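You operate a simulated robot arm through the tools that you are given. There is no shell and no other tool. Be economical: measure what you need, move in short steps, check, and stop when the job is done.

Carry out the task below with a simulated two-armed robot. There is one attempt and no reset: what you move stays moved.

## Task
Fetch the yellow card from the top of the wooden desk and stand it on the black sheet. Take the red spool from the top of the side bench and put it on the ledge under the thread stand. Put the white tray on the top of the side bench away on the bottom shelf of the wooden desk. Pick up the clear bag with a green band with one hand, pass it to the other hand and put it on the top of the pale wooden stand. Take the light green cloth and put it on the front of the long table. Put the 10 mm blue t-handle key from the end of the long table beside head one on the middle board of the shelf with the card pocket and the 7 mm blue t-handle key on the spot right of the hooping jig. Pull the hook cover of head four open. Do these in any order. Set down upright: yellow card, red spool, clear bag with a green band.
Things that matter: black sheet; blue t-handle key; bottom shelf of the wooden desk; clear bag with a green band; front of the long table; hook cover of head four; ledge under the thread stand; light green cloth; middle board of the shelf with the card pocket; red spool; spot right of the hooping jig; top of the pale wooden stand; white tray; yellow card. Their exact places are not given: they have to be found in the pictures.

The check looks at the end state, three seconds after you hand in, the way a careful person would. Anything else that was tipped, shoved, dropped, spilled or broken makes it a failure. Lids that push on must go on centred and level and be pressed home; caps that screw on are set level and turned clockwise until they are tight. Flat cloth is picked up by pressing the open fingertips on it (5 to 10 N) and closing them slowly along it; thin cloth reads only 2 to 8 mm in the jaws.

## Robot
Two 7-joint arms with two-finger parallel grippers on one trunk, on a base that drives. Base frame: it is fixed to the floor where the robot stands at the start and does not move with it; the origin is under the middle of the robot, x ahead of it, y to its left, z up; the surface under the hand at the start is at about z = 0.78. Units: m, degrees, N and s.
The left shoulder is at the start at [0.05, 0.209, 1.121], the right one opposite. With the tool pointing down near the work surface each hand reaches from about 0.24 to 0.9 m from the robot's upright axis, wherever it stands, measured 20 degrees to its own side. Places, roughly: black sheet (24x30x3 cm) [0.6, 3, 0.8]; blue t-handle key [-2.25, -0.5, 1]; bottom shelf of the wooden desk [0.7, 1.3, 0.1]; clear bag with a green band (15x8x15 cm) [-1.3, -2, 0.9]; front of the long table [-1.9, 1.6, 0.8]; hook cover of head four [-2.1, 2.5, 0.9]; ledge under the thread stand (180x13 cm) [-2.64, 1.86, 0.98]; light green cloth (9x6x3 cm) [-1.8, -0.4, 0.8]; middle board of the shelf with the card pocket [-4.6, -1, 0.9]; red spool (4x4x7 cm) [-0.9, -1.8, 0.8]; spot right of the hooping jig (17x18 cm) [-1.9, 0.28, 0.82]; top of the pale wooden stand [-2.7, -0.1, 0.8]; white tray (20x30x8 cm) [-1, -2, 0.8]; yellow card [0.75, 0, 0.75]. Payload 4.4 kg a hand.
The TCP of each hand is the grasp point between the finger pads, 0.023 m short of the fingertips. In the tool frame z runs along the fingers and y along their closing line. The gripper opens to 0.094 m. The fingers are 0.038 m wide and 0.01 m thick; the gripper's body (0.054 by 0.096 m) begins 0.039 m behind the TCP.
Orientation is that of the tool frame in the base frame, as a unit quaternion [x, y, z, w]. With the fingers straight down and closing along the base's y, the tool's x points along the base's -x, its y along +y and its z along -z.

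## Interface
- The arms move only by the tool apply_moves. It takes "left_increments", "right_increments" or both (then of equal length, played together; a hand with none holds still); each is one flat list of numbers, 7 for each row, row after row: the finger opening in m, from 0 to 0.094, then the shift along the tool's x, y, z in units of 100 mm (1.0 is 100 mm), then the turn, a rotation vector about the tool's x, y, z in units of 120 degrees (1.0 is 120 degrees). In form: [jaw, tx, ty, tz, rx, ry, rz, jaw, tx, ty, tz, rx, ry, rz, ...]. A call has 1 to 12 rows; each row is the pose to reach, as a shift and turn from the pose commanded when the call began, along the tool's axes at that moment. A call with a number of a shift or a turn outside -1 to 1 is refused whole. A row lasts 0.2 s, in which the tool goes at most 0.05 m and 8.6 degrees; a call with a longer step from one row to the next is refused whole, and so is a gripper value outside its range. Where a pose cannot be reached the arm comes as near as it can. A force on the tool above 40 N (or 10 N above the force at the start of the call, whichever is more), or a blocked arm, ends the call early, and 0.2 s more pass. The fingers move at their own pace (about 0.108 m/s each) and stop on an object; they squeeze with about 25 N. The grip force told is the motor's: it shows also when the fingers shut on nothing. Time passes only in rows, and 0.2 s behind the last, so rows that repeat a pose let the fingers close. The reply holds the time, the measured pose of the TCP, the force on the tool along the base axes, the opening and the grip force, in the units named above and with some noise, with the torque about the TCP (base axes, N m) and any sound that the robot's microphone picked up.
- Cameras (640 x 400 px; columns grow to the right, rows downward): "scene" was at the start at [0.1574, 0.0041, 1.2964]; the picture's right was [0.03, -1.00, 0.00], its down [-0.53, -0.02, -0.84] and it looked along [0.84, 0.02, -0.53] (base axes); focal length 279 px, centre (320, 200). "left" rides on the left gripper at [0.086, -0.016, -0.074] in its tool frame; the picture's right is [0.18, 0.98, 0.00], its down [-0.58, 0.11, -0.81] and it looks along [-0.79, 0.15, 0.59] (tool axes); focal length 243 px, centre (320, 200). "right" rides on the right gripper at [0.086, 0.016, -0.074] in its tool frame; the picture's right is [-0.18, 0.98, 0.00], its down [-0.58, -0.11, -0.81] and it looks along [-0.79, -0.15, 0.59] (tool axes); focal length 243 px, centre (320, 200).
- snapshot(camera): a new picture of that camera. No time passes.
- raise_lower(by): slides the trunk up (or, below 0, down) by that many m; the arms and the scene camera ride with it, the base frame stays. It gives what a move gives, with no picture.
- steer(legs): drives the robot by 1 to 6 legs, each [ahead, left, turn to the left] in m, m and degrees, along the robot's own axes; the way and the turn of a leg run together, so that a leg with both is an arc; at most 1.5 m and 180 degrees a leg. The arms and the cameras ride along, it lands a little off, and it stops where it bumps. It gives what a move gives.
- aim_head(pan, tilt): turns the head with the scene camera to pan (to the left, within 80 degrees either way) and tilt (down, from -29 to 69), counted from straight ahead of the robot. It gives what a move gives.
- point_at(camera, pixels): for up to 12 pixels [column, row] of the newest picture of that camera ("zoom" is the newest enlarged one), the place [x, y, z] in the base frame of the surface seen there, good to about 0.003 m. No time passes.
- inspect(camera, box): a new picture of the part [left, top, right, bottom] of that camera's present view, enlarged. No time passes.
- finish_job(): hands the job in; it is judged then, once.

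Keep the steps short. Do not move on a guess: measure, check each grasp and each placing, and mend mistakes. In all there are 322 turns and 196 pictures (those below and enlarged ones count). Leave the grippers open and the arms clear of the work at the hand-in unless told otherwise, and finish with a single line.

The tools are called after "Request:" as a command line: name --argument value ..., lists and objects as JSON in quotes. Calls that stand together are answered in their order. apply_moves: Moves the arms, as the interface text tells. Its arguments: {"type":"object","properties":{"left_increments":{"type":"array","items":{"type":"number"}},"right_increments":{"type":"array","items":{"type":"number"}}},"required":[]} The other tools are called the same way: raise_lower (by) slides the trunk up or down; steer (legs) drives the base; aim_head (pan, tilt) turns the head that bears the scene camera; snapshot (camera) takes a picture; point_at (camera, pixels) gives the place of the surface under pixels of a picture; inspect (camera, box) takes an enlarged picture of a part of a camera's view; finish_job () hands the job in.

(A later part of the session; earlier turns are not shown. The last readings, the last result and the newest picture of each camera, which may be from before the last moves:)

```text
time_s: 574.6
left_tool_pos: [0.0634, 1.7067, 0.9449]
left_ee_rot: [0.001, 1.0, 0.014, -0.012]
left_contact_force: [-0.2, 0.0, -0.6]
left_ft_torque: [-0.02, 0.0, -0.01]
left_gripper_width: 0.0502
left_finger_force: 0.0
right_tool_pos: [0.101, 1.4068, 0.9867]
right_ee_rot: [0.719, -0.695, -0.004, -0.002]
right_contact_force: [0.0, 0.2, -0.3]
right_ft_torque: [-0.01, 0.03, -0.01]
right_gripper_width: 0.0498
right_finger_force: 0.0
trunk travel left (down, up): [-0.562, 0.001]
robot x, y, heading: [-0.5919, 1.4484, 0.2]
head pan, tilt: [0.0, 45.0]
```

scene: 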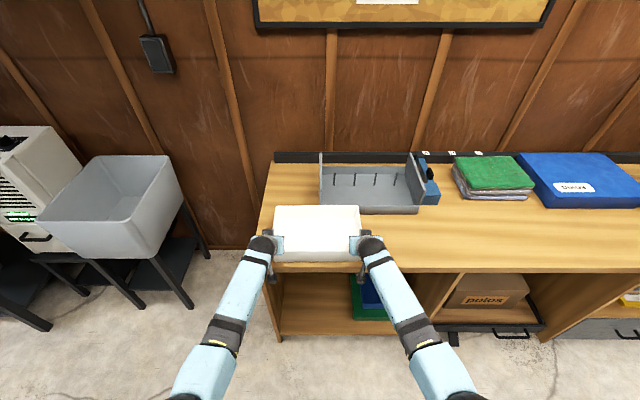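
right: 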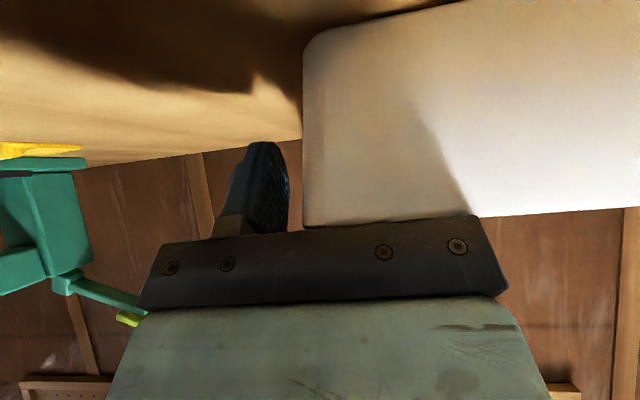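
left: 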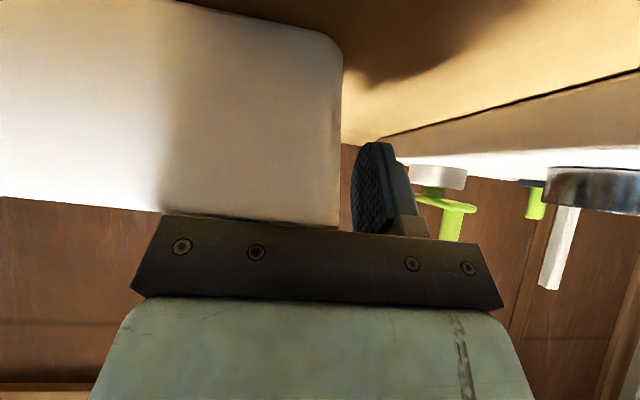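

Yaw works (tool y = −x). Lift the left hand out of the way, then bring the right hand over the tray's front wall centre (0.4215, 1.465).

Request:
apply_moves --left_increments '[0.05, 0, 0, -0.45, 0, 0, 0, 0.05, 0, 0, -0.9, 0, 0, 0]'

Request:
apply_moves --left_increments '[0.05, 0, 0, -0.45, 0, 0, 0, 0.05, 0, 0, -0.9, 0, 0, 0]'

Request:
apply_moves --left_increments '[0.05, 0, 0, -0.45, 0, 0, 0, 0.05, 0, 0, -0.9, 0, 0, 0]'

Request:
steer --legs '[[0.318, 0.058, -0.2]]'

Request:
snapshot --camera "scene"

Request:
snapshot --camera "right"

```text
time_s: 575.2
left_tool_pos: [0.0638, 1.7029, 1.0364]
left_ee_rot: [0.0, 1.0, 0.015, -0.011]
left_contact_force: [-0.2, -0.4, 0.6]
left_ft_torque: [-0.03, -0.02, 0.0]
left_gripper_width: 0.05
left_finger_force: 0.1
right_tool_pos: [0.1004, 1.407, 0.9874]
right_ee_rot: [0.718, -0.696, -0.003, -0.002]
right_contact_force: [0.3, 0.6, 0.0]
right_ft_torque: [0.0, -0.03, -0.01]
right_gripper_width: 0.05
right_finger_force: 0.1
trunk travel left (down, up): [-0.562, 0.001]
robot x, y, heading: [-0.5866, 1.4538, 0.2]
head pan, tilt: [0.0, 45.0]
```

```text
time_s: 575.9
left_tool_pos: [0.0672, 1.6981, 1.1268]
left_ee_rot: [0.0, 1.0, 0.016, -0.011]
left_contact_force: [-0.1, 0.5, 0.4]
left_ft_torque: [-0.04, 0.0, 0.0]
left_gripper_width: 0.0499
left_finger_force: 0.1
right_tool_pos: [0.1019, 1.4047, 0.9871]
right_ee_rot: [0.718, -0.696, -0.004, -0.004]
right_contact_force: [-0.6, -0.6, -0.1]
right_ft_torque: [0.03, -0.01, 0.0]
right_gripper_width: 0.0499
right_finger_force: 0.0
trunk travel left (down, up): [-0.562, 0.001]
robot x, y, heading: [-0.5892, 1.4509, 0.4]
head pan, tilt: [0.0, 45.0]
```

```text
time_s: 576.6
left_tool_pos: [0.0836, 1.7457, 1.2021]
left_ee_rot: [-0.021, 0.999, 0.041, -0.011]
left_contact_force: [-0.7, 0.3, 0.2]
left_ft_torque: [-0.01, -0.03, -0.02]
left_gripper_width: 0.0504
left_finger_force: 0.1
left hand out of reach, approached as far as the arm can: row 2
right_tool_pos: [0.1009, 1.4051, 0.9876]
right_ee_rot: [0.718, -0.696, -0.004, -0.003]
right_contact_force: [0.1, -0.3, -0.3]
right_ft_torque: [0.02, -0.01, 0.01]
right_gripper_width: 0.05
right_finger_force: 0.0
trunk travel left (down, up): [-0.562, 0.001]
robot x, y, heading: [-0.5881, 1.4523, 0.3]
head pan, tilt: [0.0, 45.0]
stopped in row 2 (left hand): the arm was blocked; the commanded pose is now the measured one
```

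```text
time_s: 578.8
left_tool_pos: [0.3985, 1.7992, 1.2008]
left_ee_rot: [-0.018, 0.999, 0.041, -0.011]
left_contact_force: [1.1, 0.0, -0.3]
left_ft_torque: [-0.01, 0.02, 0.0]
left_gripper_width: 0.0499
left_finger_force: 0.0
right_tool_pos: [0.415, 1.4612, 0.9886]
right_ee_rot: [0.716, -0.698, -0.003, -0.003]
right_contact_force: [0.0, -0.6, -0.8]
right_ft_torque: [-0.01, 0.01, -0.01]
right_gripper_width: 0.0497
right_finger_force: 0.1
trunk travel left (down, up): [-0.562, 0.001]
robot x, y, heading: [-0.2746, 1.5117, 0.1]
head pan, tilt: [0.0, 45.0]
```

```text
26 pictures are left
```

scene: 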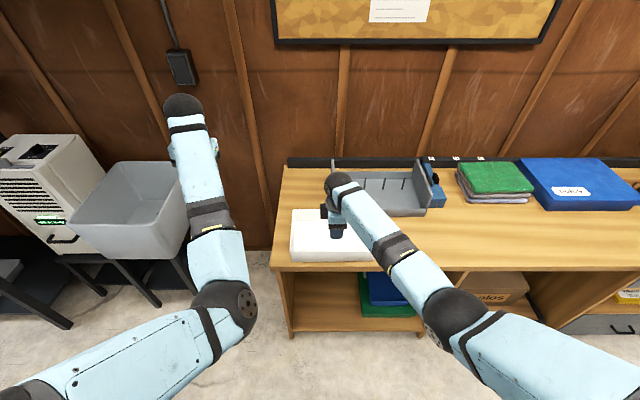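

```text
25 pictures are left
```

right: 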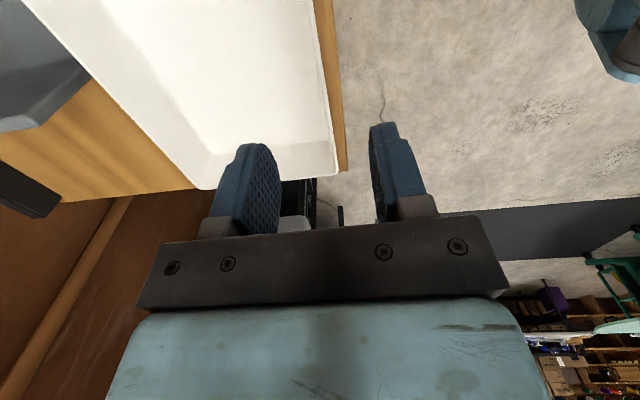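

Request:
point_at --camera "right" --pixels '[[331, 120], [335, 150], [337, 172], [326, 110], [195, 187], [260, 182], [318, 40]]'

Request:
point_at --camera "scene" --pixels '[[300, 255], [320, 252], [292, 230], [320, 240], [360, 255]]'

```text
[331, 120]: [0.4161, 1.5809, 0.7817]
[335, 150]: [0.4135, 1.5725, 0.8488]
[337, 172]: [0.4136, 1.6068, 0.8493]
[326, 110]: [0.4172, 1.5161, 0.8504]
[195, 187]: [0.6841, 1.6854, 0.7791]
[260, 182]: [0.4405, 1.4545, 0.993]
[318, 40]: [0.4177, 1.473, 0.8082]
```

```text
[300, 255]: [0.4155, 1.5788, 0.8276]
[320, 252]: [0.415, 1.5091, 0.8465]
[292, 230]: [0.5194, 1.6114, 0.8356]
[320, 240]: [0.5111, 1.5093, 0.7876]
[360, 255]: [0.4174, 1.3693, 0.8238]
```

Front wall mid is at x≈0.4175, rim 0.850; hand is aligned. Lower trunk 0.10, arm 50 mm, and close.

Request:
raise_lower --by -0.1

Request:
apply_moves --right_increments '[0.05, 0, -0.02, 0.2, 0, 0, 0, 0.05, 0, -0.02, 0.4, 0, 0, 0, 0.05, 0, -0.02, 0.53, 0, 0, 0, 0.05, 0, -0.02, 0.53, 0, 0, 0, 0.02, 0, -0.02, 0.53, 0, 0, 0, 0.0, 0, -0.02, 0.53, 0, 0, 0, 0.0, 0, -0.02, 0.53, 0, 0, 0, 0.0, 0, -0.02, 0.53, 0, 0, 0]'

Request:
apply_moves --right_increments '[0, 0, 0, -0.05, 0, 0, 0, 0, 0, 0, -0.12, 0, 0, 0, 0, 0, 0, -0.2, 0, 0, 0, 0, 0, 0, -0.2, 0, 0, 0]'

Request:
inspect --camera "scene" --box '[250, 150, 450, 290]'

```text
time_s: 580.1
left_tool_pos: [0.3992, 1.801, 1.1016]
left_ee_rot: [-0.018, 0.999, 0.043, -0.012]
left_contact_force: [-0.6, -0.3, 0.1]
left_ft_torque: [-0.01, 0.0, -0.01]
left_gripper_width: 0.05
left_finger_force: 0.1
right_tool_pos: [0.4137, 1.4608, 0.8879]
right_ee_rot: [0.717, -0.697, -0.004, -0.003]
right_contact_force: [-0.3, -0.3, 0.0]
right_ft_torque: [-0.02, -0.02, 0.0]
right_gripper_width: 0.05
right_finger_force: 0.0
trunk travel left (down, up): [-0.462, 0.101]
robot x, y, heading: [-0.2793, 1.5122, -0.0]
head pan, tilt: [0.0, 45.0]
```

```text
time_s: 581.9
left_tool_pos: [0.3992, 1.8, 1.1012]
left_ee_rot: [-0.018, 0.999, 0.042, -0.012]
left_contact_force: [0.3, 0.2, -0.1]
left_ft_torque: [-0.02, 0.02, 0.02]
left_gripper_width: 0.05
left_finger_force: 0.1
right_tool_pos: [0.4163, 1.4615, 0.8353]
right_ee_rot: [0.716, -0.698, -0.003, -0.003]
right_contact_force: [2.2, -0.6, 3.9]
right_ft_torque: [0.26, -0.96, -0.39]
right_gripper_width: 0.0053
right_finger_force: 24.9
trunk travel left (down, up): [-0.462, 0.101]
robot x, y, heading: [-0.273, 1.5124, 0.1]
head pan, tilt: [0.0, 45.0]
```

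```text
time_s: 582.9
left_tool_pos: [0.4, 1.8012, 1.1008]
left_ee_rot: [-0.019, 0.999, 0.042, -0.011]
left_contact_force: [1.1, -0.3, 0.1]
left_ft_torque: [0.0, 0.03, 0.0]
left_gripper_width: 0.0501
left_finger_force: 0.1
right_tool_pos: [0.4163, 1.4627, 0.8545]
right_ee_rot: [0.716, -0.698, -0.003, -0.002]
right_contact_force: [-0.2, 0.0, -0.9]
right_ft_torque: [-0.03, 0.14, -0.01]
right_gripper_width: 0.0037
right_finger_force: 24.3
trunk travel left (down, up): [-0.462, 0.101]
robot x, y, heading: [-0.2775, 1.5094, 0.1]
head pan, tilt: [0.0, 45.0]
```

```text
2.86 times, centred on (350, 220) of scene
```

zoom: 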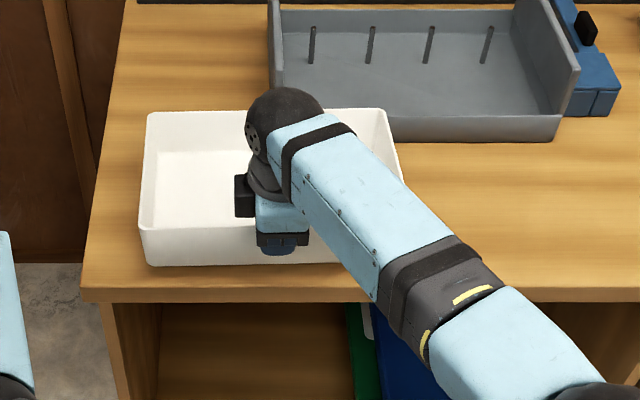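

Held one-handed; weight ≈1 N. Check level.

Request:
point_at --camera "zoom" --pixels '[[200, 125], [200, 135], [200, 255], [200, 262], [160, 250], [380, 125], [200, 215]]'

Request:
apply_moves --right_increments '[0, 0, 0, -0.25, 0, 0, 0, 0, 0, 0, -0.5, 0, 0, 0, 0, 0, 0, -0.75, 0, 0, 0, 0, 0, 0, -0.75, 0, 0, 0]'

Request:
steer --legs '[[-0.65, 0, 0]]'

Request:
snapshot --camera "scene"

```text
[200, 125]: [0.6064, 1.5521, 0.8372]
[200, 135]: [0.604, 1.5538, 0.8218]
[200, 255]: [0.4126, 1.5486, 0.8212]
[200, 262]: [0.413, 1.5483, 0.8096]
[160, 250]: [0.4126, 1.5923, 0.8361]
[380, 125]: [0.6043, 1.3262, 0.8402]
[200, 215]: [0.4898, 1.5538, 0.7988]
```

```text
time_s: 583.9
left_tool_pos: [0.3987, 1.8017, 1.1014]
left_ee_rot: [-0.018, 0.999, 0.042, -0.012]
left_contact_force: [0.0, 0.2, 0.6]
left_ft_torque: [-0.02, -0.01, 0.0]
left_gripper_width: 0.05
left_finger_force: 0.2
right_tool_pos: [0.4165, 1.4608, 0.9288]
right_ee_rot: [0.716, -0.699, -0.003, -0.001]
right_contact_force: [0.6, 0.1, -1.2]
right_ft_torque: [-0.03, 0.13, 0.01]
right_gripper_width: 0.0039
right_finger_force: 25.0
trunk travel left (down, up): [-0.462, 0.101]
robot x, y, heading: [-0.2736, 1.5059, 0.1]
head pan, tilt: [0.0, 45.0]
```

```text
time_s: 587.5
left_tool_pos: [-0.2471, 1.7997, 1.0998]
left_ee_rot: [-0.015, 0.999, 0.041, -0.011]
left_contact_force: [0.4, -0.7, 1.1]
left_ft_torque: [-0.02, 0.01, 0.02]
left_gripper_width: 0.0499
left_finger_force: 0.0
right_tool_pos: [-0.2319, 1.4611, 0.9303]
right_ee_rot: [0.714, -0.7, -0.004, -0.003]
right_contact_force: [0.5, 0.5, -1.8]
right_ft_torque: [-0.02, 0.11, -0.02]
right_gripper_width: 0.0038
right_finger_force: 25.2
trunk travel left (down, up): [-0.462, 0.101]
robot x, y, heading: [-0.9227, 1.5098, -0.4]
head pan, tilt: [0.0, 45.0]
```

```text
23 pictures are left
```

scene: 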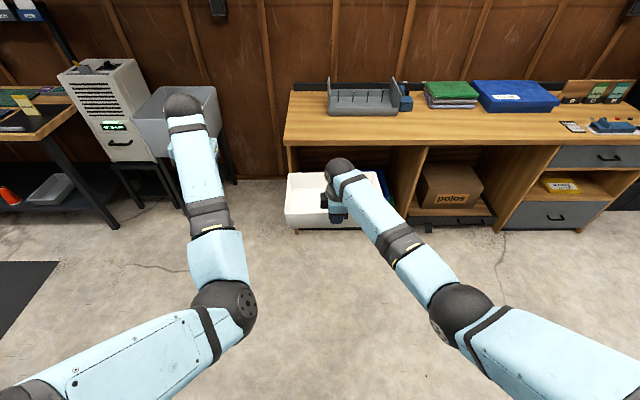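

Held well. Check both elbows' heights before lowering.

Request:
point_at --camera "scene" --pixels '[[225, 295], [215, 250], [455, 305], [420, 265], [205, 205], [150, 360]]'

Request:
apply_moves --right_increments '[0, 0, 0.1, 0.24, 0, 0, 0, 0, 0, 0.2, 0.48, 0, 0, 0, 0, 0, 0.3, 0.72, 0, 0, 0, 0, 0, 0.4, 0.96, 0, 0, 0]'

Request:
apply_moves --right_increments '[0, 0, 0.12, 0.24, 0, 0, 0, 0, 0, 0.24, 0.48, 0, 0, 0, 0, 0, 0.36, 0.72, 0, 0, 0, 0, 0, 0.48, 0.96, 0, 0, 0]'

```text
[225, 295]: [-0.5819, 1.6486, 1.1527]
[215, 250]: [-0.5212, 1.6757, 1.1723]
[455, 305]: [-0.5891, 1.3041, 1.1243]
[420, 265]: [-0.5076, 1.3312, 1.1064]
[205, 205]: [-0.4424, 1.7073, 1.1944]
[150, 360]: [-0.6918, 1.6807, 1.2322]
```

```text
time_s: 588.5
left_tool_pos: [-0.2479, 1.8, 1.0993]
left_ee_rot: [-0.017, 0.999, 0.041, -0.011]
left_contact_force: [-0.5, 0.0, -0.1]
left_ft_torque: [-0.02, 0.01, 0.0]
left_gripper_width: 0.05
left_finger_force: 0.0
right_tool_pos: [-0.2723, 1.4589, 0.8314]
right_ee_rot: [0.715, -0.7, -0.004, -0.002]
right_contact_force: [0.7, 0.6, -1.0]
right_ft_torque: [-0.04, 0.16, 0.02]
right_gripper_width: 0.0038
right_finger_force: 24.7
trunk travel left (down, up): [-0.462, 0.101]
robot x, y, heading: [-0.9237, 1.5129, -0.4]
head pan, tilt: [0.0, 45.0]
```

```text
time_s: 589.5
left_tool_pos: [-0.2481, 1.7997, 1.1007]
left_ee_rot: [-0.016, 0.999, 0.042, -0.011]
left_contact_force: [0.1, 0.1, 0.2]
left_ft_torque: [0.01, 0.05, -0.01]
left_gripper_width: 0.0502
left_finger_force: 0.0
right_tool_pos: [-0.3194, 1.46, 0.7369]
right_ee_rot: [0.714, -0.7, -0.004, -0.002]
right_contact_force: [0.8, 0.0, -1.0]
right_ft_torque: [-0.01, 0.13, -0.02]
right_gripper_width: 0.004
right_finger_force: 25.2
trunk travel left (down, up): [-0.462, 0.101]
robot x, y, heading: [-0.9257, 1.511, -0.4]
head pan, tilt: [0.0, 45.0]
```

Continue one more arm step down/back, then lower the trunk.

Request:
apply_moves --right_increments '[0, 0, 0.15, 0.24, 0, 0, 0, 0, 0, 0.3, 0.48, 0, 0, 0, 0, 0, 0.45, 0.72, 0, 0, 0, 0, 0, 0.55, 0.96, 0, 0, 0]'

Request:
raise_lower --by -0.3

Request:
snapshot --camera "scene"

```text
time_s: 590.5
left_tool_pos: [-0.2467, 1.7998, 1.1006]
left_ee_rot: [-0.016, 0.999, 0.042, -0.011]
left_contact_force: [0.0, -0.4, -0.7]
left_ft_torque: [-0.01, 0.0, -0.01]
left_gripper_width: 0.0499
left_finger_force: 0.0
right_tool_pos: [-0.3755, 1.4603, 0.642]
right_ee_rot: [0.715, -0.699, -0.004, -0.003]
right_contact_force: [0.1, -1.0, -0.8]
right_ft_torque: [0.0, 0.18, -0.02]
right_gripper_width: 0.0037
right_finger_force: 25.6
trunk travel left (down, up): [-0.462, 0.101]
robot x, y, heading: [-0.9244, 1.5125, -0.2]
head pan, tilt: [0.0, 45.0]
```

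```text
time_s: 593.5
left_tool_pos: [-0.2479, 1.8008, 0.8002]
left_ee_rot: [-0.015, 0.999, 0.042, -0.012]
left_contact_force: [0.3, -0.1, 0.6]
left_ft_torque: [0.0, 0.01, -0.01]
left_gripper_width: 0.05
left_finger_force: 0.1
right_tool_pos: [-0.3742, 1.4595, 0.3421]
right_ee_rot: [0.715, -0.7, -0.004, -0.002]
right_contact_force: [-0.2, -0.5, -1.8]
right_ft_torque: [-0.01, 0.16, -0.02]
right_gripper_width: 0.0038
right_finger_force: 25.1
trunk travel left (down, up): [-0.162, 0.401]
robot x, y, heading: [-0.9239, 1.5134, -0.2]
head pan, tilt: [0.0, 45.0]
```

```text
22 pictures are left
```

scene: 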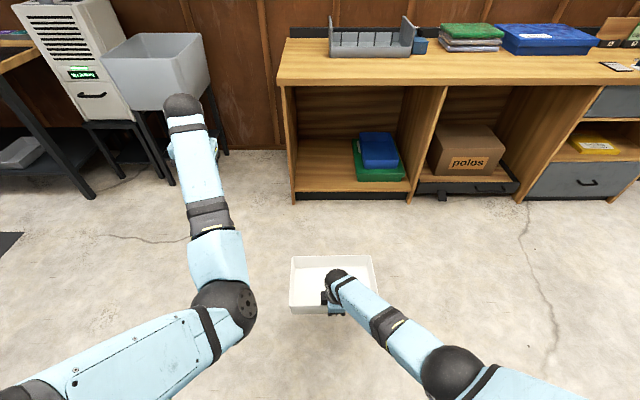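

Excellent. Lower trunk 0.14 more, tuck the left hand back, then inspect the alignment.

Request:
raise_lower --by -0.135

Request:
apply_moves --left_increments '[0.05, 0.5, 0, 0, 0, 0, 0, 0.05, 1.0, 0, 0, 0, 0, 0]'

Request:
apply_moves --left_increments '[0.05, 0.5, 0, 0, 0, 0, 0, 0.05, 1.0, 0, 0, 0, 0, 0]'

Request:
steer --legs '[[0.45, 0.01, 0.2]]'

Request:
aim_head --pan -3 --tilt 50

Request:
snapshot --camera "scene"

```text
time_s: 595.4
left_tool_pos: [-0.2606, 1.8059, 0.7686]
left_ee_rot: [-0.017, 0.999, 0.036, 0.003]
left_contact_force: [0.5, -0.2, -0.5]
left_ft_torque: [0.06, 0.05, -0.01]
left_gripper_width: 0.0499
left_finger_force: 0.1
right_tool_pos: [-0.3435, 1.4574, 0.3324]
right_ee_rot: [0.713, -0.7, 0.028, -0.021]
right_contact_force: [0.5, -0.5, -1.6]
right_ft_torque: [0.02, 0.18, -0.02]
right_gripper_width: 0.0038
right_finger_force: 24.8
trunk travel left (down, up): [-0.103, 0.46]
robot x, y, heading: [-0.9216, 1.5132, -0.3]
head pan, tilt: [0.0, 45.0]
stopped: the arm was blocked; the commanded pose is now the measured one
```

```text
time_s: 596.2
left_tool_pos: [-0.3309, 1.8792, 0.7595]
left_ee_rot: [-0.051, 0.995, 0.079, 0.024]
left_contact_force: [0.8, 0.3, 0.0]
left_ft_torque: [-0.02, 0.02, -0.02]
left_gripper_width: 0.05
left_finger_force: 0.0
left hand out of reach, approached as far as the arm can: row 1, 2
right_tool_pos: [-0.3425, 1.4594, 0.3337]
right_ee_rot: [0.713, -0.7, 0.027, -0.023]
right_contact_force: [-0.5, 0.1, -0.4]
right_ft_torque: [-0.02, 0.16, 0.03]
right_gripper_width: 0.0037
right_finger_force: 25.2
trunk travel left (down, up): [-0.103, 0.46]
robot x, y, heading: [-0.9267, 1.5174, -0.3]
head pan, tilt: [0.0, 45.0]
stopped in row 2 (left hand): the arm was blocked; the commanded pose is now the measured one
```

```text
time_s: 597.0
left_tool_pos: [-0.4015, 1.9331, 0.8026]
left_ee_rot: [-0.084, 0.984, 0.137, 0.076]
left_contact_force: [0.5, 0.6, 0.3]
left_ft_torque: [0.02, 0.02, 0.0]
left_gripper_width: 0.0502
left_finger_force: 0.0
left hand out of reach, approached as far as the arm can: row 2
right_tool_pos: [-0.3401, 1.4617, 0.3365]
right_ee_rot: [0.714, -0.699, 0.025, -0.026]
right_contact_force: [0.5, 0.5, -2.0]
right_ft_torque: [0.01, 0.18, 0.04]
right_gripper_width: 0.0041
right_finger_force: 25.5
trunk travel left (down, up): [-0.103, 0.46]
robot x, y, heading: [-0.9259, 1.5115, -0.3]
head pan, tilt: [0.0, 45.0]
stopped in row 2 (left hand): the arm was blocked; the commanded pose is now the measured one
```

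```text
time_s: 599.7
left_tool_pos: [0.0479, 1.9438, 0.8015]
left_ee_rot: [-0.085, 0.984, 0.137, 0.075]
left_contact_force: [0.1, 0.1, -0.9]
left_ft_torque: [0.01, 0.01, 0.0]
left_gripper_width: 0.0501
left_finger_force: 0.1
right_tool_pos: [0.1109, 1.4723, 0.3361]
right_ee_rot: [0.715, -0.698, 0.024, -0.028]
right_contact_force: [0.5, -0.3, -2.0]
right_ft_torque: [-0.02, 0.16, 0.0]
right_gripper_width: 0.0036
right_finger_force: 25.4
trunk travel left (down, up): [-0.103, 0.46]
robot x, y, heading: [-0.4711, 1.5208, -0.5]
head pan, tilt: [0.0, 45.0]
```

```text
time_s: 600.3
left_tool_pos: [0.0476, 1.9425, 0.8017]
left_ee_rot: [-0.086, 0.984, 0.137, 0.076]
left_contact_force: [0.3, -0.1, 0.4]
left_ft_torque: [-0.01, -0.02, -0.03]
left_gripper_width: 0.0501
left_finger_force: 0.0
right_tool_pos: [0.1123, 1.4743, 0.3371]
right_ee_rot: [0.715, -0.698, 0.025, -0.029]
right_contact_force: [0.4, -0.7, -1.0]
right_ft_torque: [0.0, 0.13, 0.01]
right_gripper_width: 0.0039
right_finger_force: 25.1
trunk travel left (down, up): [-0.103, 0.46]
robot x, y, heading: [-0.4763, 1.5169, -0.2]
head pan, tilt: [-3.0, 50.0]
```

```text
21 pictures are left
```

scene: 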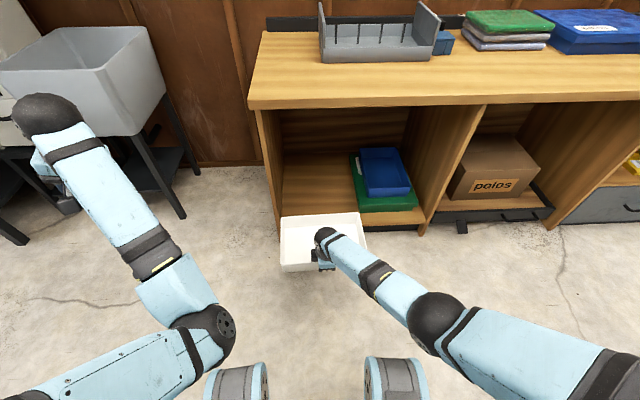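

Trunk is blocked again near −0.1, but the right arm can do the rest: move back and down along the reach arc, and level the tray (−4°).

Request:
raise_lower --by 0.012

Request:
apply_moves --right_increments '[0, 0, 0.12, 0.15, -0.012, 0, 0, 0, 0, 0.25, 0.3, -0.024, 0, 0, 0, 0, 0.37, 0.45, -0.036, 0, 0, 0, 0, 0.5, 0.6, -0.036, 0, 0]'

Request:
apply_moves --right_increments '[0, 0, 0.15, 0.13, 0, 0, 0, 0, 0, 0.3, 0.26, 0, 0, 0, 0, 0, 0.45, 0.4, 0, 0, 0, 0, 0, 0.5, 0.5, 0, 0, 0]'

Request:
inspect --camera "scene" --box '[200, 120, 480, 400]'

```text
time_s: 600.9
left_tool_pos: [0.0542, 1.9438, 0.7977]
left_ee_rot: [-0.085, 0.984, 0.138, 0.068]
left_contact_force: [-0.5, -0.2, -0.2]
left_ft_torque: [0.02, -0.04, 0.01]
left_gripper_width: 0.05
left_finger_force: 0.1
right_tool_pos: [0.11, 1.4735, 0.332]
right_ee_rot: [0.716, -0.697, 0.019, -0.024]
right_contact_force: [0.3, -0.3, -2.0]
right_ft_torque: [-0.05, 0.13, 0.02]
right_gripper_width: 0.0039
right_finger_force: 24.9
trunk travel left (down, up): [-0.115, 0.448]
robot x, y, heading: [-0.4784, 1.5166, 0.0]
head pan, tilt: [-3.0, 50.0]
```

```text
time_s: 601.9
left_tool_pos: [0.0609, 1.938, 0.7929]
left_ee_rot: [-0.084, 0.984, 0.141, 0.063]
left_contact_force: [-0.3, -0.2, 0.3]
left_ft_torque: [0.0, 0.01, 0.02]
left_gripper_width: 0.05
left_finger_force: 0.0
right_tool_pos: [0.0617, 1.4704, 0.2608]
right_ee_rot: [0.715, -0.699, -0.011, 0.006]
right_contact_force: [-0.6, 0.2, -2.0]
right_ft_torque: [0.0, 0.14, 0.05]
right_gripper_width: 0.0038
right_finger_force: 25.3
trunk travel left (down, up): [-0.115, 0.448]
robot x, y, heading: [-0.4732, 1.5256, -0.4]
head pan, tilt: [-3.0, 50.0]
```

```text
time_s: 602.9
left_tool_pos: [0.0603, 1.9394, 0.7931]
left_ee_rot: [-0.084, 0.984, 0.143, 0.063]
left_contact_force: [0.1, -0.6, 0.2]
left_ft_torque: [0.01, 0.02, -0.01]
left_gripper_width: 0.05
left_finger_force: 0.0
right_tool_pos: [0.0086, 1.4665, 0.2217]
right_ee_rot: [0.716, -0.698, -0.014, 0.007]
right_contact_force: [0.0, 0.4, -1.4]
right_ft_torque: [-0.02, 0.16, 0.01]
right_gripper_width: 0.0039
right_finger_force: 25.1
right hand out of reach, approached as far as the arm can: row 1, 3, 4
trunk travel left (down, up): [-0.115, 0.448]
robot x, y, heading: [-0.4755, 1.5227, -0.1]
head pan, tilt: [-3.0, 50.0]
```

```text
1.43 times, centred on (340, 260) of scene
```

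zoom: 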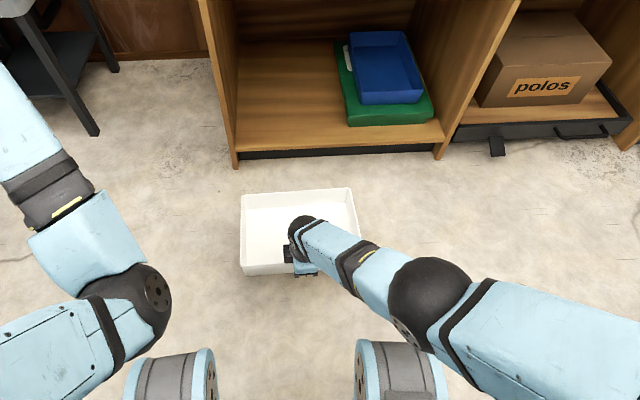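

Tray bottom is ~0.167, above the shelf (0.129). Drive in 0.44 with y≈1.475.

Request:
steer --legs '[[0.3, 0.008, 0.1]]'

Request:
snapshot --camera "scene"

Request:
point_at --camera "scene" --pixels '[[285, 130], [290, 175], [300, 185], [340, 140], [350, 150], [320, 115]]'

```text
time_s: 605.0
left_tool_pos: [0.3609, 1.9467, 0.793]
left_ee_rot: [-0.084, 0.984, 0.142, 0.062]
left_contact_force: [-0.2, 0.1, 0.3]
left_ft_torque: [-0.03, 0.0, -0.01]
left_gripper_width: 0.05
left_finger_force: 0.0
right_tool_pos: [0.3112, 1.4771, 0.2227]
right_ee_rot: [0.716, -0.698, -0.014, 0.006]
right_contact_force: [0.6, 0.0, -1.9]
right_ft_torque: [0.0, 0.16, -0.01]
right_gripper_width: 0.0037
right_finger_force: 25.3
trunk travel left (down, up): [-0.115, 0.448]
robot x, y, heading: [-0.1734, 1.5286, -0.0]
head pan, tilt: [-3.0, 50.0]
```

```text
19 pictures are left
```

scene: 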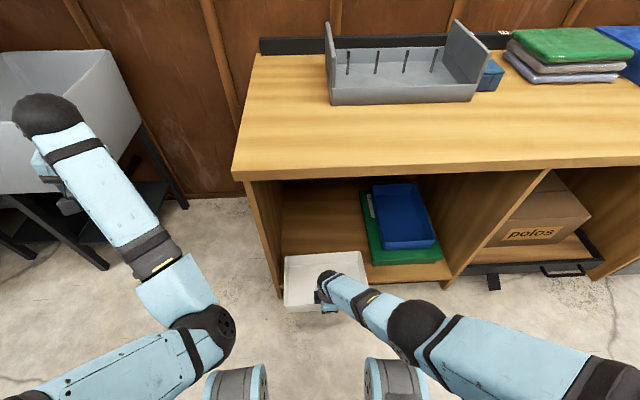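

```text
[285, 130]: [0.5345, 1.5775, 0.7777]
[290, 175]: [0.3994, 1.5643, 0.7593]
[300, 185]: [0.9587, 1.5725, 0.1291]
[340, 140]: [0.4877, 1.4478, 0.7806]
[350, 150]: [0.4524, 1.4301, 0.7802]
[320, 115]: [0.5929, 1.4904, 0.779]
```

Aligned. Drive in the remaining 0.14.

Request:
steer --legs '[[0.145, 0, 0]]'

Request:
inspect --camera "scene" --box '[220, 150, 480, 330]'

Request:
point_at --camera "zoom" --pixels '[[180, 200], [170, 230], [200, 250], [280, 190], [340, 210], [330, 160], [150, 245], [400, 230]]'

```text
time_s: 606.4
left_tool_pos: [0.507, 1.9466, 0.7928]
left_ee_rot: [-0.084, 0.984, 0.142, 0.063]
left_contact_force: [-1.0, -0.7, -0.3]
left_ft_torque: [-0.01, -0.01, -0.02]
left_gripper_width: 0.0498
left_finger_force: 0.1
right_tool_pos: [0.4572, 1.4765, 0.2205]
right_ee_rot: [0.716, -0.698, -0.012, 0.007]
right_contact_force: [0.2, -0.7, -1.9]
right_ft_torque: [0.04, 0.13, 0.03]
right_gripper_width: 0.0038
right_finger_force: 24.9
trunk travel left (down, up): [-0.115, 0.448]
robot x, y, heading: [-0.0302, 1.5247, -0.3]
head pan, tilt: [-3.0, 50.0]
```

```text
2.22 times, centred on (350, 240) of scene
```

zoom: 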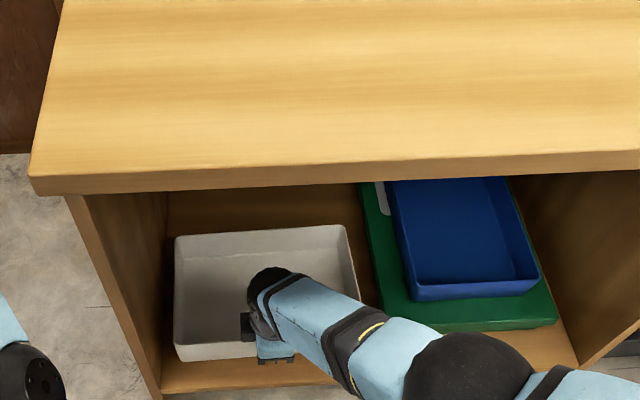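

```text
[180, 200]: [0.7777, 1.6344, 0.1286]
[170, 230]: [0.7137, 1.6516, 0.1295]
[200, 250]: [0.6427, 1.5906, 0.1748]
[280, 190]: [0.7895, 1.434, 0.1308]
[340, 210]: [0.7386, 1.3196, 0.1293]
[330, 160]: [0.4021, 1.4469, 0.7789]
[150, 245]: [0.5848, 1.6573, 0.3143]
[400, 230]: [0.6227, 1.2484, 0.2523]
```

Clear on both sides. Move the arm back 50 mm and down, then drive forward by the same amount.

Request:
apply_moves --right_increments '[0, 0, 0.2, 0.03, 0, 0, 0, 0, 0, 0.4, 0.07, 0, 0, 0, 0, 0, 0.6, 0.12, 0, 0, 0, 0, 0, 0.6, 0.12, 0, 0, 0]'

Request:
steer --legs '[[0.055, 0, 0.3]]'

```text
time_s: 607.1
left_tool_pos: [0.4989, 1.9496, 0.8046]
left_ee_rot: [-0.084, 0.984, 0.137, 0.071]
left_contact_force: [0.8, -0.3, -0.1]
left_ft_torque: [0.01, 0.0, 0.0]
left_gripper_width: 0.05
left_finger_force: 0.1
right_tool_pos: [0.5339, 1.5132, 0.3166]
right_ee_rot: [0.717, -0.693, 0.041, -0.069]
right_contact_force: [-2.1, -6.7, -1.0]
right_ft_torque: [0.33, -0.01, -0.93]
right_gripper_width: 0.0047
right_finger_force: 25.3
trunk travel left (down, up): [-0.115, 0.448]
robot x, y, heading: [-0.0296, 1.525, -0.5]
head pan, tilt: [-3.0, 50.0]
stopped in row 3 (right hand): the arm was blocked; the commanded pose is now the measured one
```

```text
time_s: 608.0
left_tool_pos: [0.5526, 1.9549, 0.8027]
left_ee_rot: [-0.088, 0.984, 0.136, 0.071]
left_contact_force: [-0.8, 0.2, 0.8]
left_ft_torque: [-0.02, 0.02, -0.01]
left_gripper_width: 0.0501
left_finger_force: 0.1
right_tool_pos: [0.5919, 1.5163, 0.3162]
right_ee_rot: [0.719, -0.69, 0.043, -0.069]
right_contact_force: [7.2, -20.0, -1.9]
right_ft_torque: [0.1, 0.26, -0.96]
right_gripper_width: 0.0054
right_finger_force: 25.5
trunk travel left (down, up): [-0.115, 0.448]
robot x, y, heading: [0.0247, 1.526, -0.1]
head pan, tilt: [-3.0, 50.0]
```

The arm kicked up and left — the tray is now pressing the left panel. Look.

Request:
snapshot --camera "scene"

```text
17 pictures are left
```

scene: 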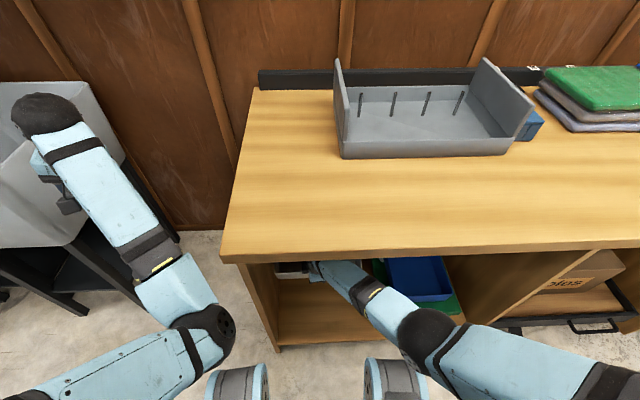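

The tray is deep enough in the bay. Move it 30 mm right off the panel and level it, then come down along the arc again.

Request:
apply_moves --right_increments '[0, 0.1, 0, 0, -0.025, 0, 0, 0, 0.2, 0, 0, -0.05, 0, 0, 0, 0.3, 0, 0, -0.075, 0, 0, 0, 0.3, 0, 0, -0.075, 0, 0]'

Request:
apply_moves --right_increments '[0, 0, 0.1, 0.11, 0, 0, 0, 0, 0, 0.2, 0.22, 0, 0, 0, 0, 0, 0.3, 0.33, 0, 0, 0, 0, 0, 0.4, 0.44, 0, 0, 0]'

Request:
snapshot --camera "right"

```text
time_s: 609.0
left_tool_pos: [0.5593, 1.9489, 0.7947]
left_ee_rot: [-0.086, 0.984, 0.143, 0.065]
left_contact_force: [0.1, -0.4, 0.2]
left_ft_torque: [-0.01, 0.02, 0.0]
left_gripper_width: 0.05
left_finger_force: 0.1
right_tool_pos: [0.5925, 1.4842, 0.2993]
right_ee_rot: [0.723, -0.691, -0.02, -0.011]
right_contact_force: [-0.7, 0.1, -0.9]
right_ft_torque: [-0.02, 0.11, -0.02]
right_gripper_width: 0.0037
right_finger_force: 25.4
trunk travel left (down, up): [-0.115, 0.448]
robot x, y, heading: [0.0259, 1.5269, 0.1]
head pan, tilt: [-3.0, 50.0]
```

```text
time_s: 610.0
left_tool_pos: [0.5614, 1.9492, 0.7946]
left_ee_rot: [-0.086, 0.984, 0.142, 0.064]
left_contact_force: [-0.2, 0.0, 0.5]
left_ft_torque: [-0.01, 0.0, 0.02]
left_gripper_width: 0.0501
left_finger_force: 0.0
right_tool_pos: [0.5522, 1.4873, 0.257]
right_ee_rot: [0.722, -0.691, -0.021, -0.011]
right_contact_force: [-0.5, 0.0, -2.0]
right_ft_torque: [-0.01, 0.16, 0.01]
right_gripper_width: 0.0038
right_finger_force: 25.5
trunk travel left (down, up): [-0.115, 0.448]
robot x, y, heading: [0.0259, 1.5297, 0.0]
head pan, tilt: [-3.0, 50.0]
```

```text
16 pictures are left
```

right: 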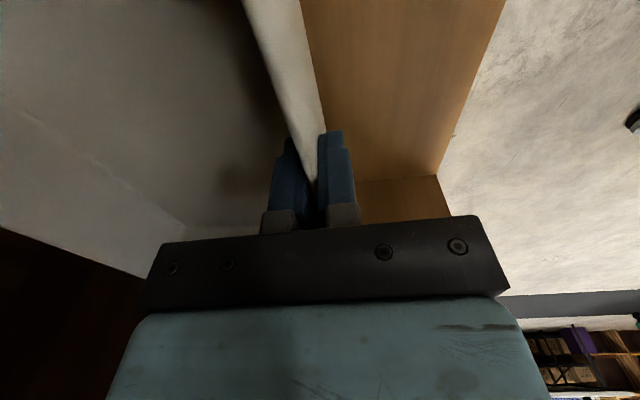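

Good. Down another step, correcting a small roll.

Request:
apply_moves --right_increments '[0, 0, 0.1, 0.11, 0, 0.01, 0, 0, 0, 0.2, 0.22, 0, 0.02, 0, 0, 0, 0.3, 0.33, 0, 0.02, 0, 0, 0, 0.38, 0.4, 0, 0.02, 0]'

Request:
raise_lower --by -0.012

```text
time_s: 611.0
left_tool_pos: [0.5615, 1.9495, 0.7944]
left_ee_rot: [-0.085, 0.984, 0.143, 0.062]
left_contact_force: [-0.1, -0.3, 0.3]
left_ft_torque: [0.0, 0.0, -0.05]
left_gripper_width: 0.0501
left_finger_force: 0.1
right_tool_pos: [0.5231, 1.4759, 0.2277]
right_ee_rot: [0.721, -0.693, 0.003, 0.001]
right_contact_force: [-0.2, 0.3, -2.0]
right_ft_torque: [0.01, 0.16, -0.02]
right_gripper_width: 0.0038
right_finger_force: 24.9
right hand out of reach, approached as far as the arm can: row 3, 4
trunk travel left (down, up): [-0.115, 0.448]
robot x, y, heading: [0.0257, 1.5261, 0.6]
head pan, tilt: [-3.0, 50.0]
```

```text
time_s: 611.6
left_tool_pos: [0.559, 1.948, 0.7984]
left_ee_rot: [-0.087, 0.983, 0.143, 0.07]
left_contact_force: [-1.1, 0.3, -0.2]
left_ft_torque: [0.02, 0.01, -0.02]
left_gripper_width: 0.05
left_finger_force: 0.0
right_tool_pos: [0.529, 1.4765, 0.2315]
right_ee_rot: [0.721, -0.693, 0.007, -0.006]
right_contact_force: [0.0, 0.7, -2.1]
right_ft_torque: [-0.02, 0.16, 0.0]
right_gripper_width: 0.0037
right_finger_force: 24.6
trunk travel left (down, up): [-0.103, 0.46]
robot x, y, heading: [0.0301, 1.5256, 0.1]
head pan, tilt: [-3.0, 50.0]
```

The elbow limits further lowering (tray bottom ≈4 cm above the shelf). I'll tip the tray's far edge down onto the shelf, then let the near edge down gently through loosened fingers.

Request:
raise_lower --by 0.012

Request:
apply_moves --right_increments '[0, 0, 0.1, 0.02, -0.025, 0, 0, 0, 0, 0.2, 0.04, -0.05, 0, 0, 0, 0, 0.3, 0.06, -0.075, 0, 0, 0, 0, 0.4, 0.06, -0.1, 0, 0, 0, 0, 0.4, 0.06, -0.1, 0, 0]'

Request:
snapshot --camera "right"

Request:
inspect --camera "scene" --box '[220, 220, 440, 370]'

```text
time_s: 612.2
left_tool_pos: [0.5595, 1.9486, 0.7937]
left_ee_rot: [-0.087, 0.984, 0.142, 0.063]
left_contact_force: [-1.0, 0.2, 0.1]
left_ft_torque: [0.01, -0.01, 0.03]
left_gripper_width: 0.0498
left_finger_force: 0.0
right_tool_pos: [0.524, 1.4769, 0.2275]
right_ee_rot: [0.72, -0.694, 0.002, 0.0]
right_contact_force: [0.2, 0.9, -1.6]
right_ft_torque: [0.01, 0.14, 0.04]
right_gripper_width: 0.0039
right_finger_force: 25.0
trunk travel left (down, up): [-0.115, 0.448]
robot x, y, heading: [0.0257, 1.5243, -0.0]
head pan, tilt: [-3.0, 50.0]
```

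```text
time_s: 613.5
left_tool_pos: [0.5611, 1.9498, 0.7919]
left_ee_rot: [-0.085, 0.984, 0.142, 0.062]
left_contact_force: [0.2, 0.9, -0.4]
left_ft_torque: [0.01, 0.02, -0.01]
left_gripper_width: 0.0499
left_finger_force: 0.1
right_tool_pos: [0.4746, 1.4622, 0.216]
right_ee_rot: [0.712, -0.693, -0.072, 0.086]
right_contact_force: [0.7, -1.6, 4.5]
right_ft_torque: [0.64, -0.88, -0.39]
right_gripper_width: 0.0088
right_finger_force: 25.1
trunk travel left (down, up): [-0.115, 0.448]
robot x, y, heading: [0.0239, 1.5282, -0.3]
head pan, tilt: [-3.0, 50.0]
```

```text
15 pictures are left
```

right: 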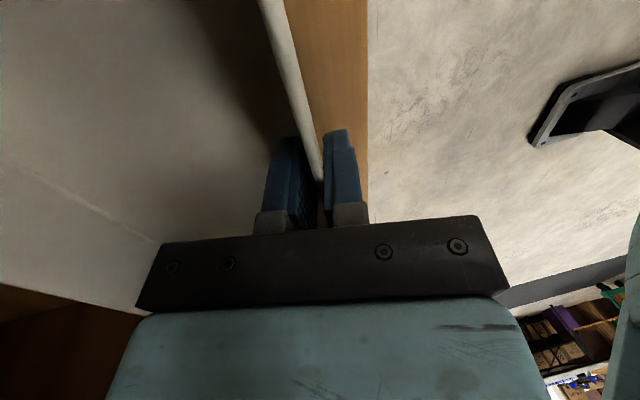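

```text
2.67 times, centred on (330, 295) of scene
```

zoom: 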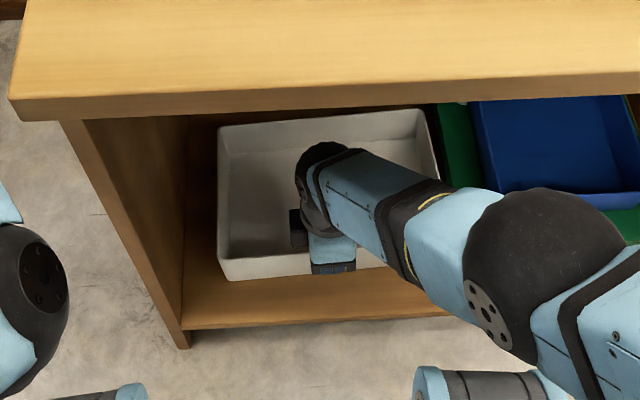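

The far edge rests on the shelf. Loosen the fingers slowly so the near edge slides down.

Request:
apply_moves --right_increments '[0.01, 0, 0, 0, 0, 0, 0, 0.012, 0, 0, 0, 0, 0, 0, 0.014, 0, 0, 0, 0, 0, 0, 0.016, 0, 0, 0, 0, 0, 0, 0.02, 0, 0, 0, 0, 0, 0, 0.026, 0, 0, 0, 0, 0, 0, 0.034, 0, 0, 0, 0, 0, 0, 0.034, 0, 0, 0, 0, 0, 0]'

Request:
snapshot --camera "right"

Request:
inspect --camera "scene" --box '[220, 220, 440, 370]'

```text
time_s: 615.2
left_tool_pos: [0.561, 1.9485, 0.7935]
left_ee_rot: [-0.087, 0.984, 0.141, 0.063]
left_contact_force: [0.1, -0.2, -0.2]
left_ft_torque: [0.02, 0.02, 0.0]
left_gripper_width: 0.05
left_finger_force: 0.0
right_tool_pos: [0.4752, 1.4612, 0.2174]
right_ee_rot: [0.714, -0.691, -0.07, 0.084]
right_contact_force: [0.2, 0.1, -0.5]
right_ft_torque: [0.0, 0.0, 0.0]
right_gripper_width: 0.034
right_finger_force: 0.0
trunk travel left (down, up): [-0.115, 0.448]
robot x, y, heading: [0.0283, 1.5272, -0.0]
head pan, tilt: [-3.0, 50.0]
```

```text
13 pictures are left
```

right: 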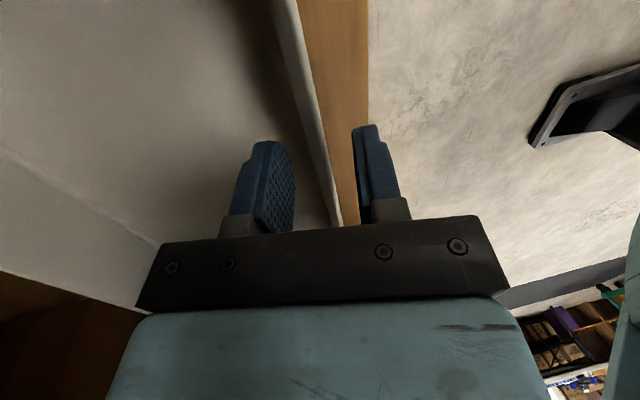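

```text
2.67 times, centred on (330, 295) of scene
```

zoom: 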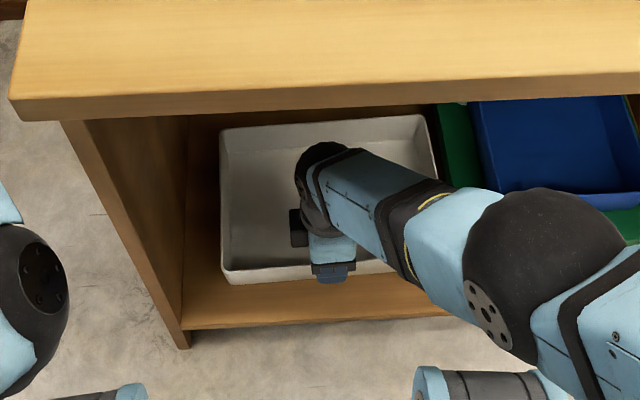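

Released. Lift the hand 7 cm straight, then back out and look.

Request:
apply_moves --right_increments '[0.034, 0, 0, -0.2, 0, 0, 0, 0.034, 0, 0, -0.45, 0, 0, 0, 0.034, 0, 0, -0.7, 0, 0, 0]'

Request:
steer --legs '[[-0.55, 0, 0]]'

Request:
snapshot --camera "scene"

Request:
point_at --camera "scene" --pixels '[[290, 170], [300, 150], [340, 150], [350, 175], [315, 160], [300, 180], [340, 180], [380, 165]]'

```text
time_s: 616.0
left_tool_pos: [0.5611, 1.9493, 0.7939]
left_ee_rot: [-0.086, 0.984, 0.143, 0.062]
left_contact_force: [0.2, 0.0, -0.3]
left_ft_torque: [-0.07, 0.03, -0.01]
left_gripper_width: 0.05
left_finger_force: 0.0
right_tool_pos: [0.5078, 1.4812, 0.2476]
right_ee_rot: [0.715, -0.69, -0.075, 0.083]
right_contact_force: [-0.3, -0.3, -0.2]
right_ft_torque: [0.01, -0.01, 0.06]
right_gripper_width: 0.0341
right_finger_force: 0.2
right hand out of reach, approached as far as the arm can: row 1, 2, 3
trunk travel left (down, up): [-0.115, 0.448]
robot x, y, heading: [0.0257, 1.5262, 0.2]
head pan, tilt: [-3.0, 50.0]
```

```text
time_s: 619.2
left_tool_pos: [0.014, 1.9465, 0.7931]
left_ee_rot: [-0.085, 0.984, 0.142, 0.063]
left_contact_force: [0.2, 0.0, 0.3]
left_ft_torque: [0.0, 0.01, 0.02]
left_gripper_width: 0.0497
left_finger_force: 0.1
right_tool_pos: [-0.0401, 1.4781, 0.2483]
right_ee_rot: [0.715, -0.69, -0.076, 0.082]
right_contact_force: [0.6, -0.5, 0.5]
right_ft_torque: [0.0, 0.04, -0.02]
right_gripper_width: 0.0341
right_finger_force: 0.1
trunk travel left (down, up): [-0.115, 0.448]
robot x, y, heading: [-0.5216, 1.5294, -0.1]
head pan, tilt: [-3.0, 50.0]
```

```text
11 pictures are left
```

scene: 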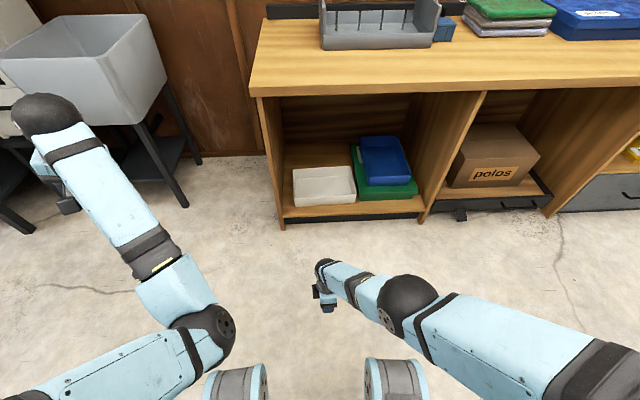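

```text
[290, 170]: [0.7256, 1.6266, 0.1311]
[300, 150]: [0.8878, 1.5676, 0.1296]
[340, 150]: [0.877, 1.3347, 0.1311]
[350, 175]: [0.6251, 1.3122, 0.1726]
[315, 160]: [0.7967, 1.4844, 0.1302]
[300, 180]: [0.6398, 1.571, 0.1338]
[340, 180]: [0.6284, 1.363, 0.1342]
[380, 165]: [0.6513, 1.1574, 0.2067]
```

The tray lies flat on the bottom shelf. Raise, open both grippers, back away, and do a last check of the yellow card and the hook cover.

Request:
raise_lower --by 0.3

Request:
apply_moves --left_increments '[0.094, 0, 0, 0, 0, 0, 0, 0.094, 0, 0, 0, 0, 0, 0]' --right_increments '[0.094, 0, 0, -0.2, 0, 0, 0, 0.094, 0, 0, -0.2, 0, 0, 0]'

Request:
steer --legs '[[-0.25, 0, 0]]'

Request:
aim_head --pan 45 --tilt 15

Request:
inspect --camera "scene" --box '[120, 80, 440, 280]'

```text
time_s: 622.2
left_tool_pos: [0.0147, 1.9482, 1.0924]
left_ee_rot: [-0.085, 0.984, 0.143, 0.063]
left_contact_force: [-0.1, -0.6, 0.4]
left_ft_torque: [-0.05, 0.01, -0.01]
left_gripper_width: 0.0499
left_finger_force: 0.0
right_tool_pos: [-0.0404, 1.4777, 0.5481]
right_ee_rot: [0.714, -0.691, -0.076, 0.083]
right_contact_force: [-0.2, -0.5, 0.6]
right_ft_torque: [-0.01, 0.0, 0.0]
right_gripper_width: 0.0339
right_finger_force: 0.0
trunk travel left (down, up): [-0.415, 0.148]
robot x, y, heading: [-0.5202, 1.5275, -0.2]
head pan, tilt: [-3.0, 50.0]
```

```text
time_s: 622.8
left_tool_pos: [0.0136, 1.9482, 1.0928]
left_ee_rot: [-0.085, 0.984, 0.142, 0.063]
left_contact_force: [-0.3, 0.0, -0.1]
left_ft_torque: [0.03, -0.03, -0.02]
left_gripper_width: 0.0938
left_finger_force: 0.0
right_tool_pos: [-0.0281, 1.4801, 0.559]
right_ee_rot: [0.715, -0.69, -0.078, 0.082]
right_contact_force: [-0.5, -0.4, 0.4]
right_ft_torque: [0.04, 0.0, 0.03]
right_gripper_width: 0.0942
right_finger_force: 0.0
right hand out of reach, approached as far as the arm can: row 1, 2
trunk travel left (down, up): [-0.415, 0.148]
robot x, y, heading: [-0.5215, 1.527, -0.1]
head pan, tilt: [-3.0, 50.0]
```

```text
time_s: 624.6
left_tool_pos: [-0.2373, 1.9488, 1.0934]
left_ee_rot: [-0.083, 0.984, 0.142, 0.063]
left_contact_force: [0.1, -0.4, -1.3]
left_ft_torque: [-0.02, -0.05, 0.0]
left_gripper_width: 0.0938
left_finger_force: 0.1
right_tool_pos: [-0.2786, 1.4796, 0.5583]
right_ee_rot: [0.714, -0.691, -0.076, 0.083]
right_contact_force: [-0.2, -0.9, 0.1]
right_ft_torque: [0.02, 0.01, 0.03]
right_gripper_width: 0.094
right_finger_force: 0.0
trunk travel left (down, up): [-0.415, 0.148]
robot x, y, heading: [-0.7709, 1.5314, -0.4]
head pan, tilt: [-3.0, 50.0]
```

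```text
time_s: 625.8
left_tool_pos: [-0.2375, 1.9479, 1.0933]
left_ee_rot: [-0.082, 0.984, 0.143, 0.063]
left_contact_force: [0.7, -0.6, -0.2]
left_ft_torque: [-0.01, -0.02, 0.0]
left_gripper_width: 0.0939
left_finger_force: 0.0
right_tool_pos: [-0.2777, 1.4791, 0.5587]
right_ee_rot: [0.713, -0.692, -0.076, 0.083]
right_contact_force: [-0.7, -0.4, 1.1]
right_ft_torque: [0.0, -0.02, 0.01]
right_gripper_width: 0.0938
right_finger_force: 0.1
trunk travel left (down, up): [-0.415, 0.148]
robot x, y, heading: [-0.7724, 1.5297, 0.0]
head pan, tilt: [45.0, 15.0]
```

```text
2.00 times, centred on (280, 180) of scene
```

zoom: 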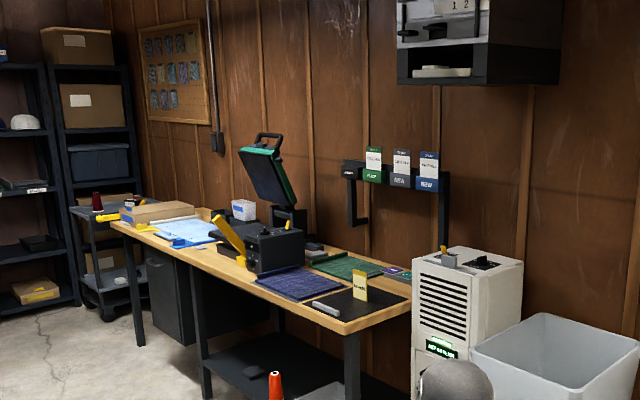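

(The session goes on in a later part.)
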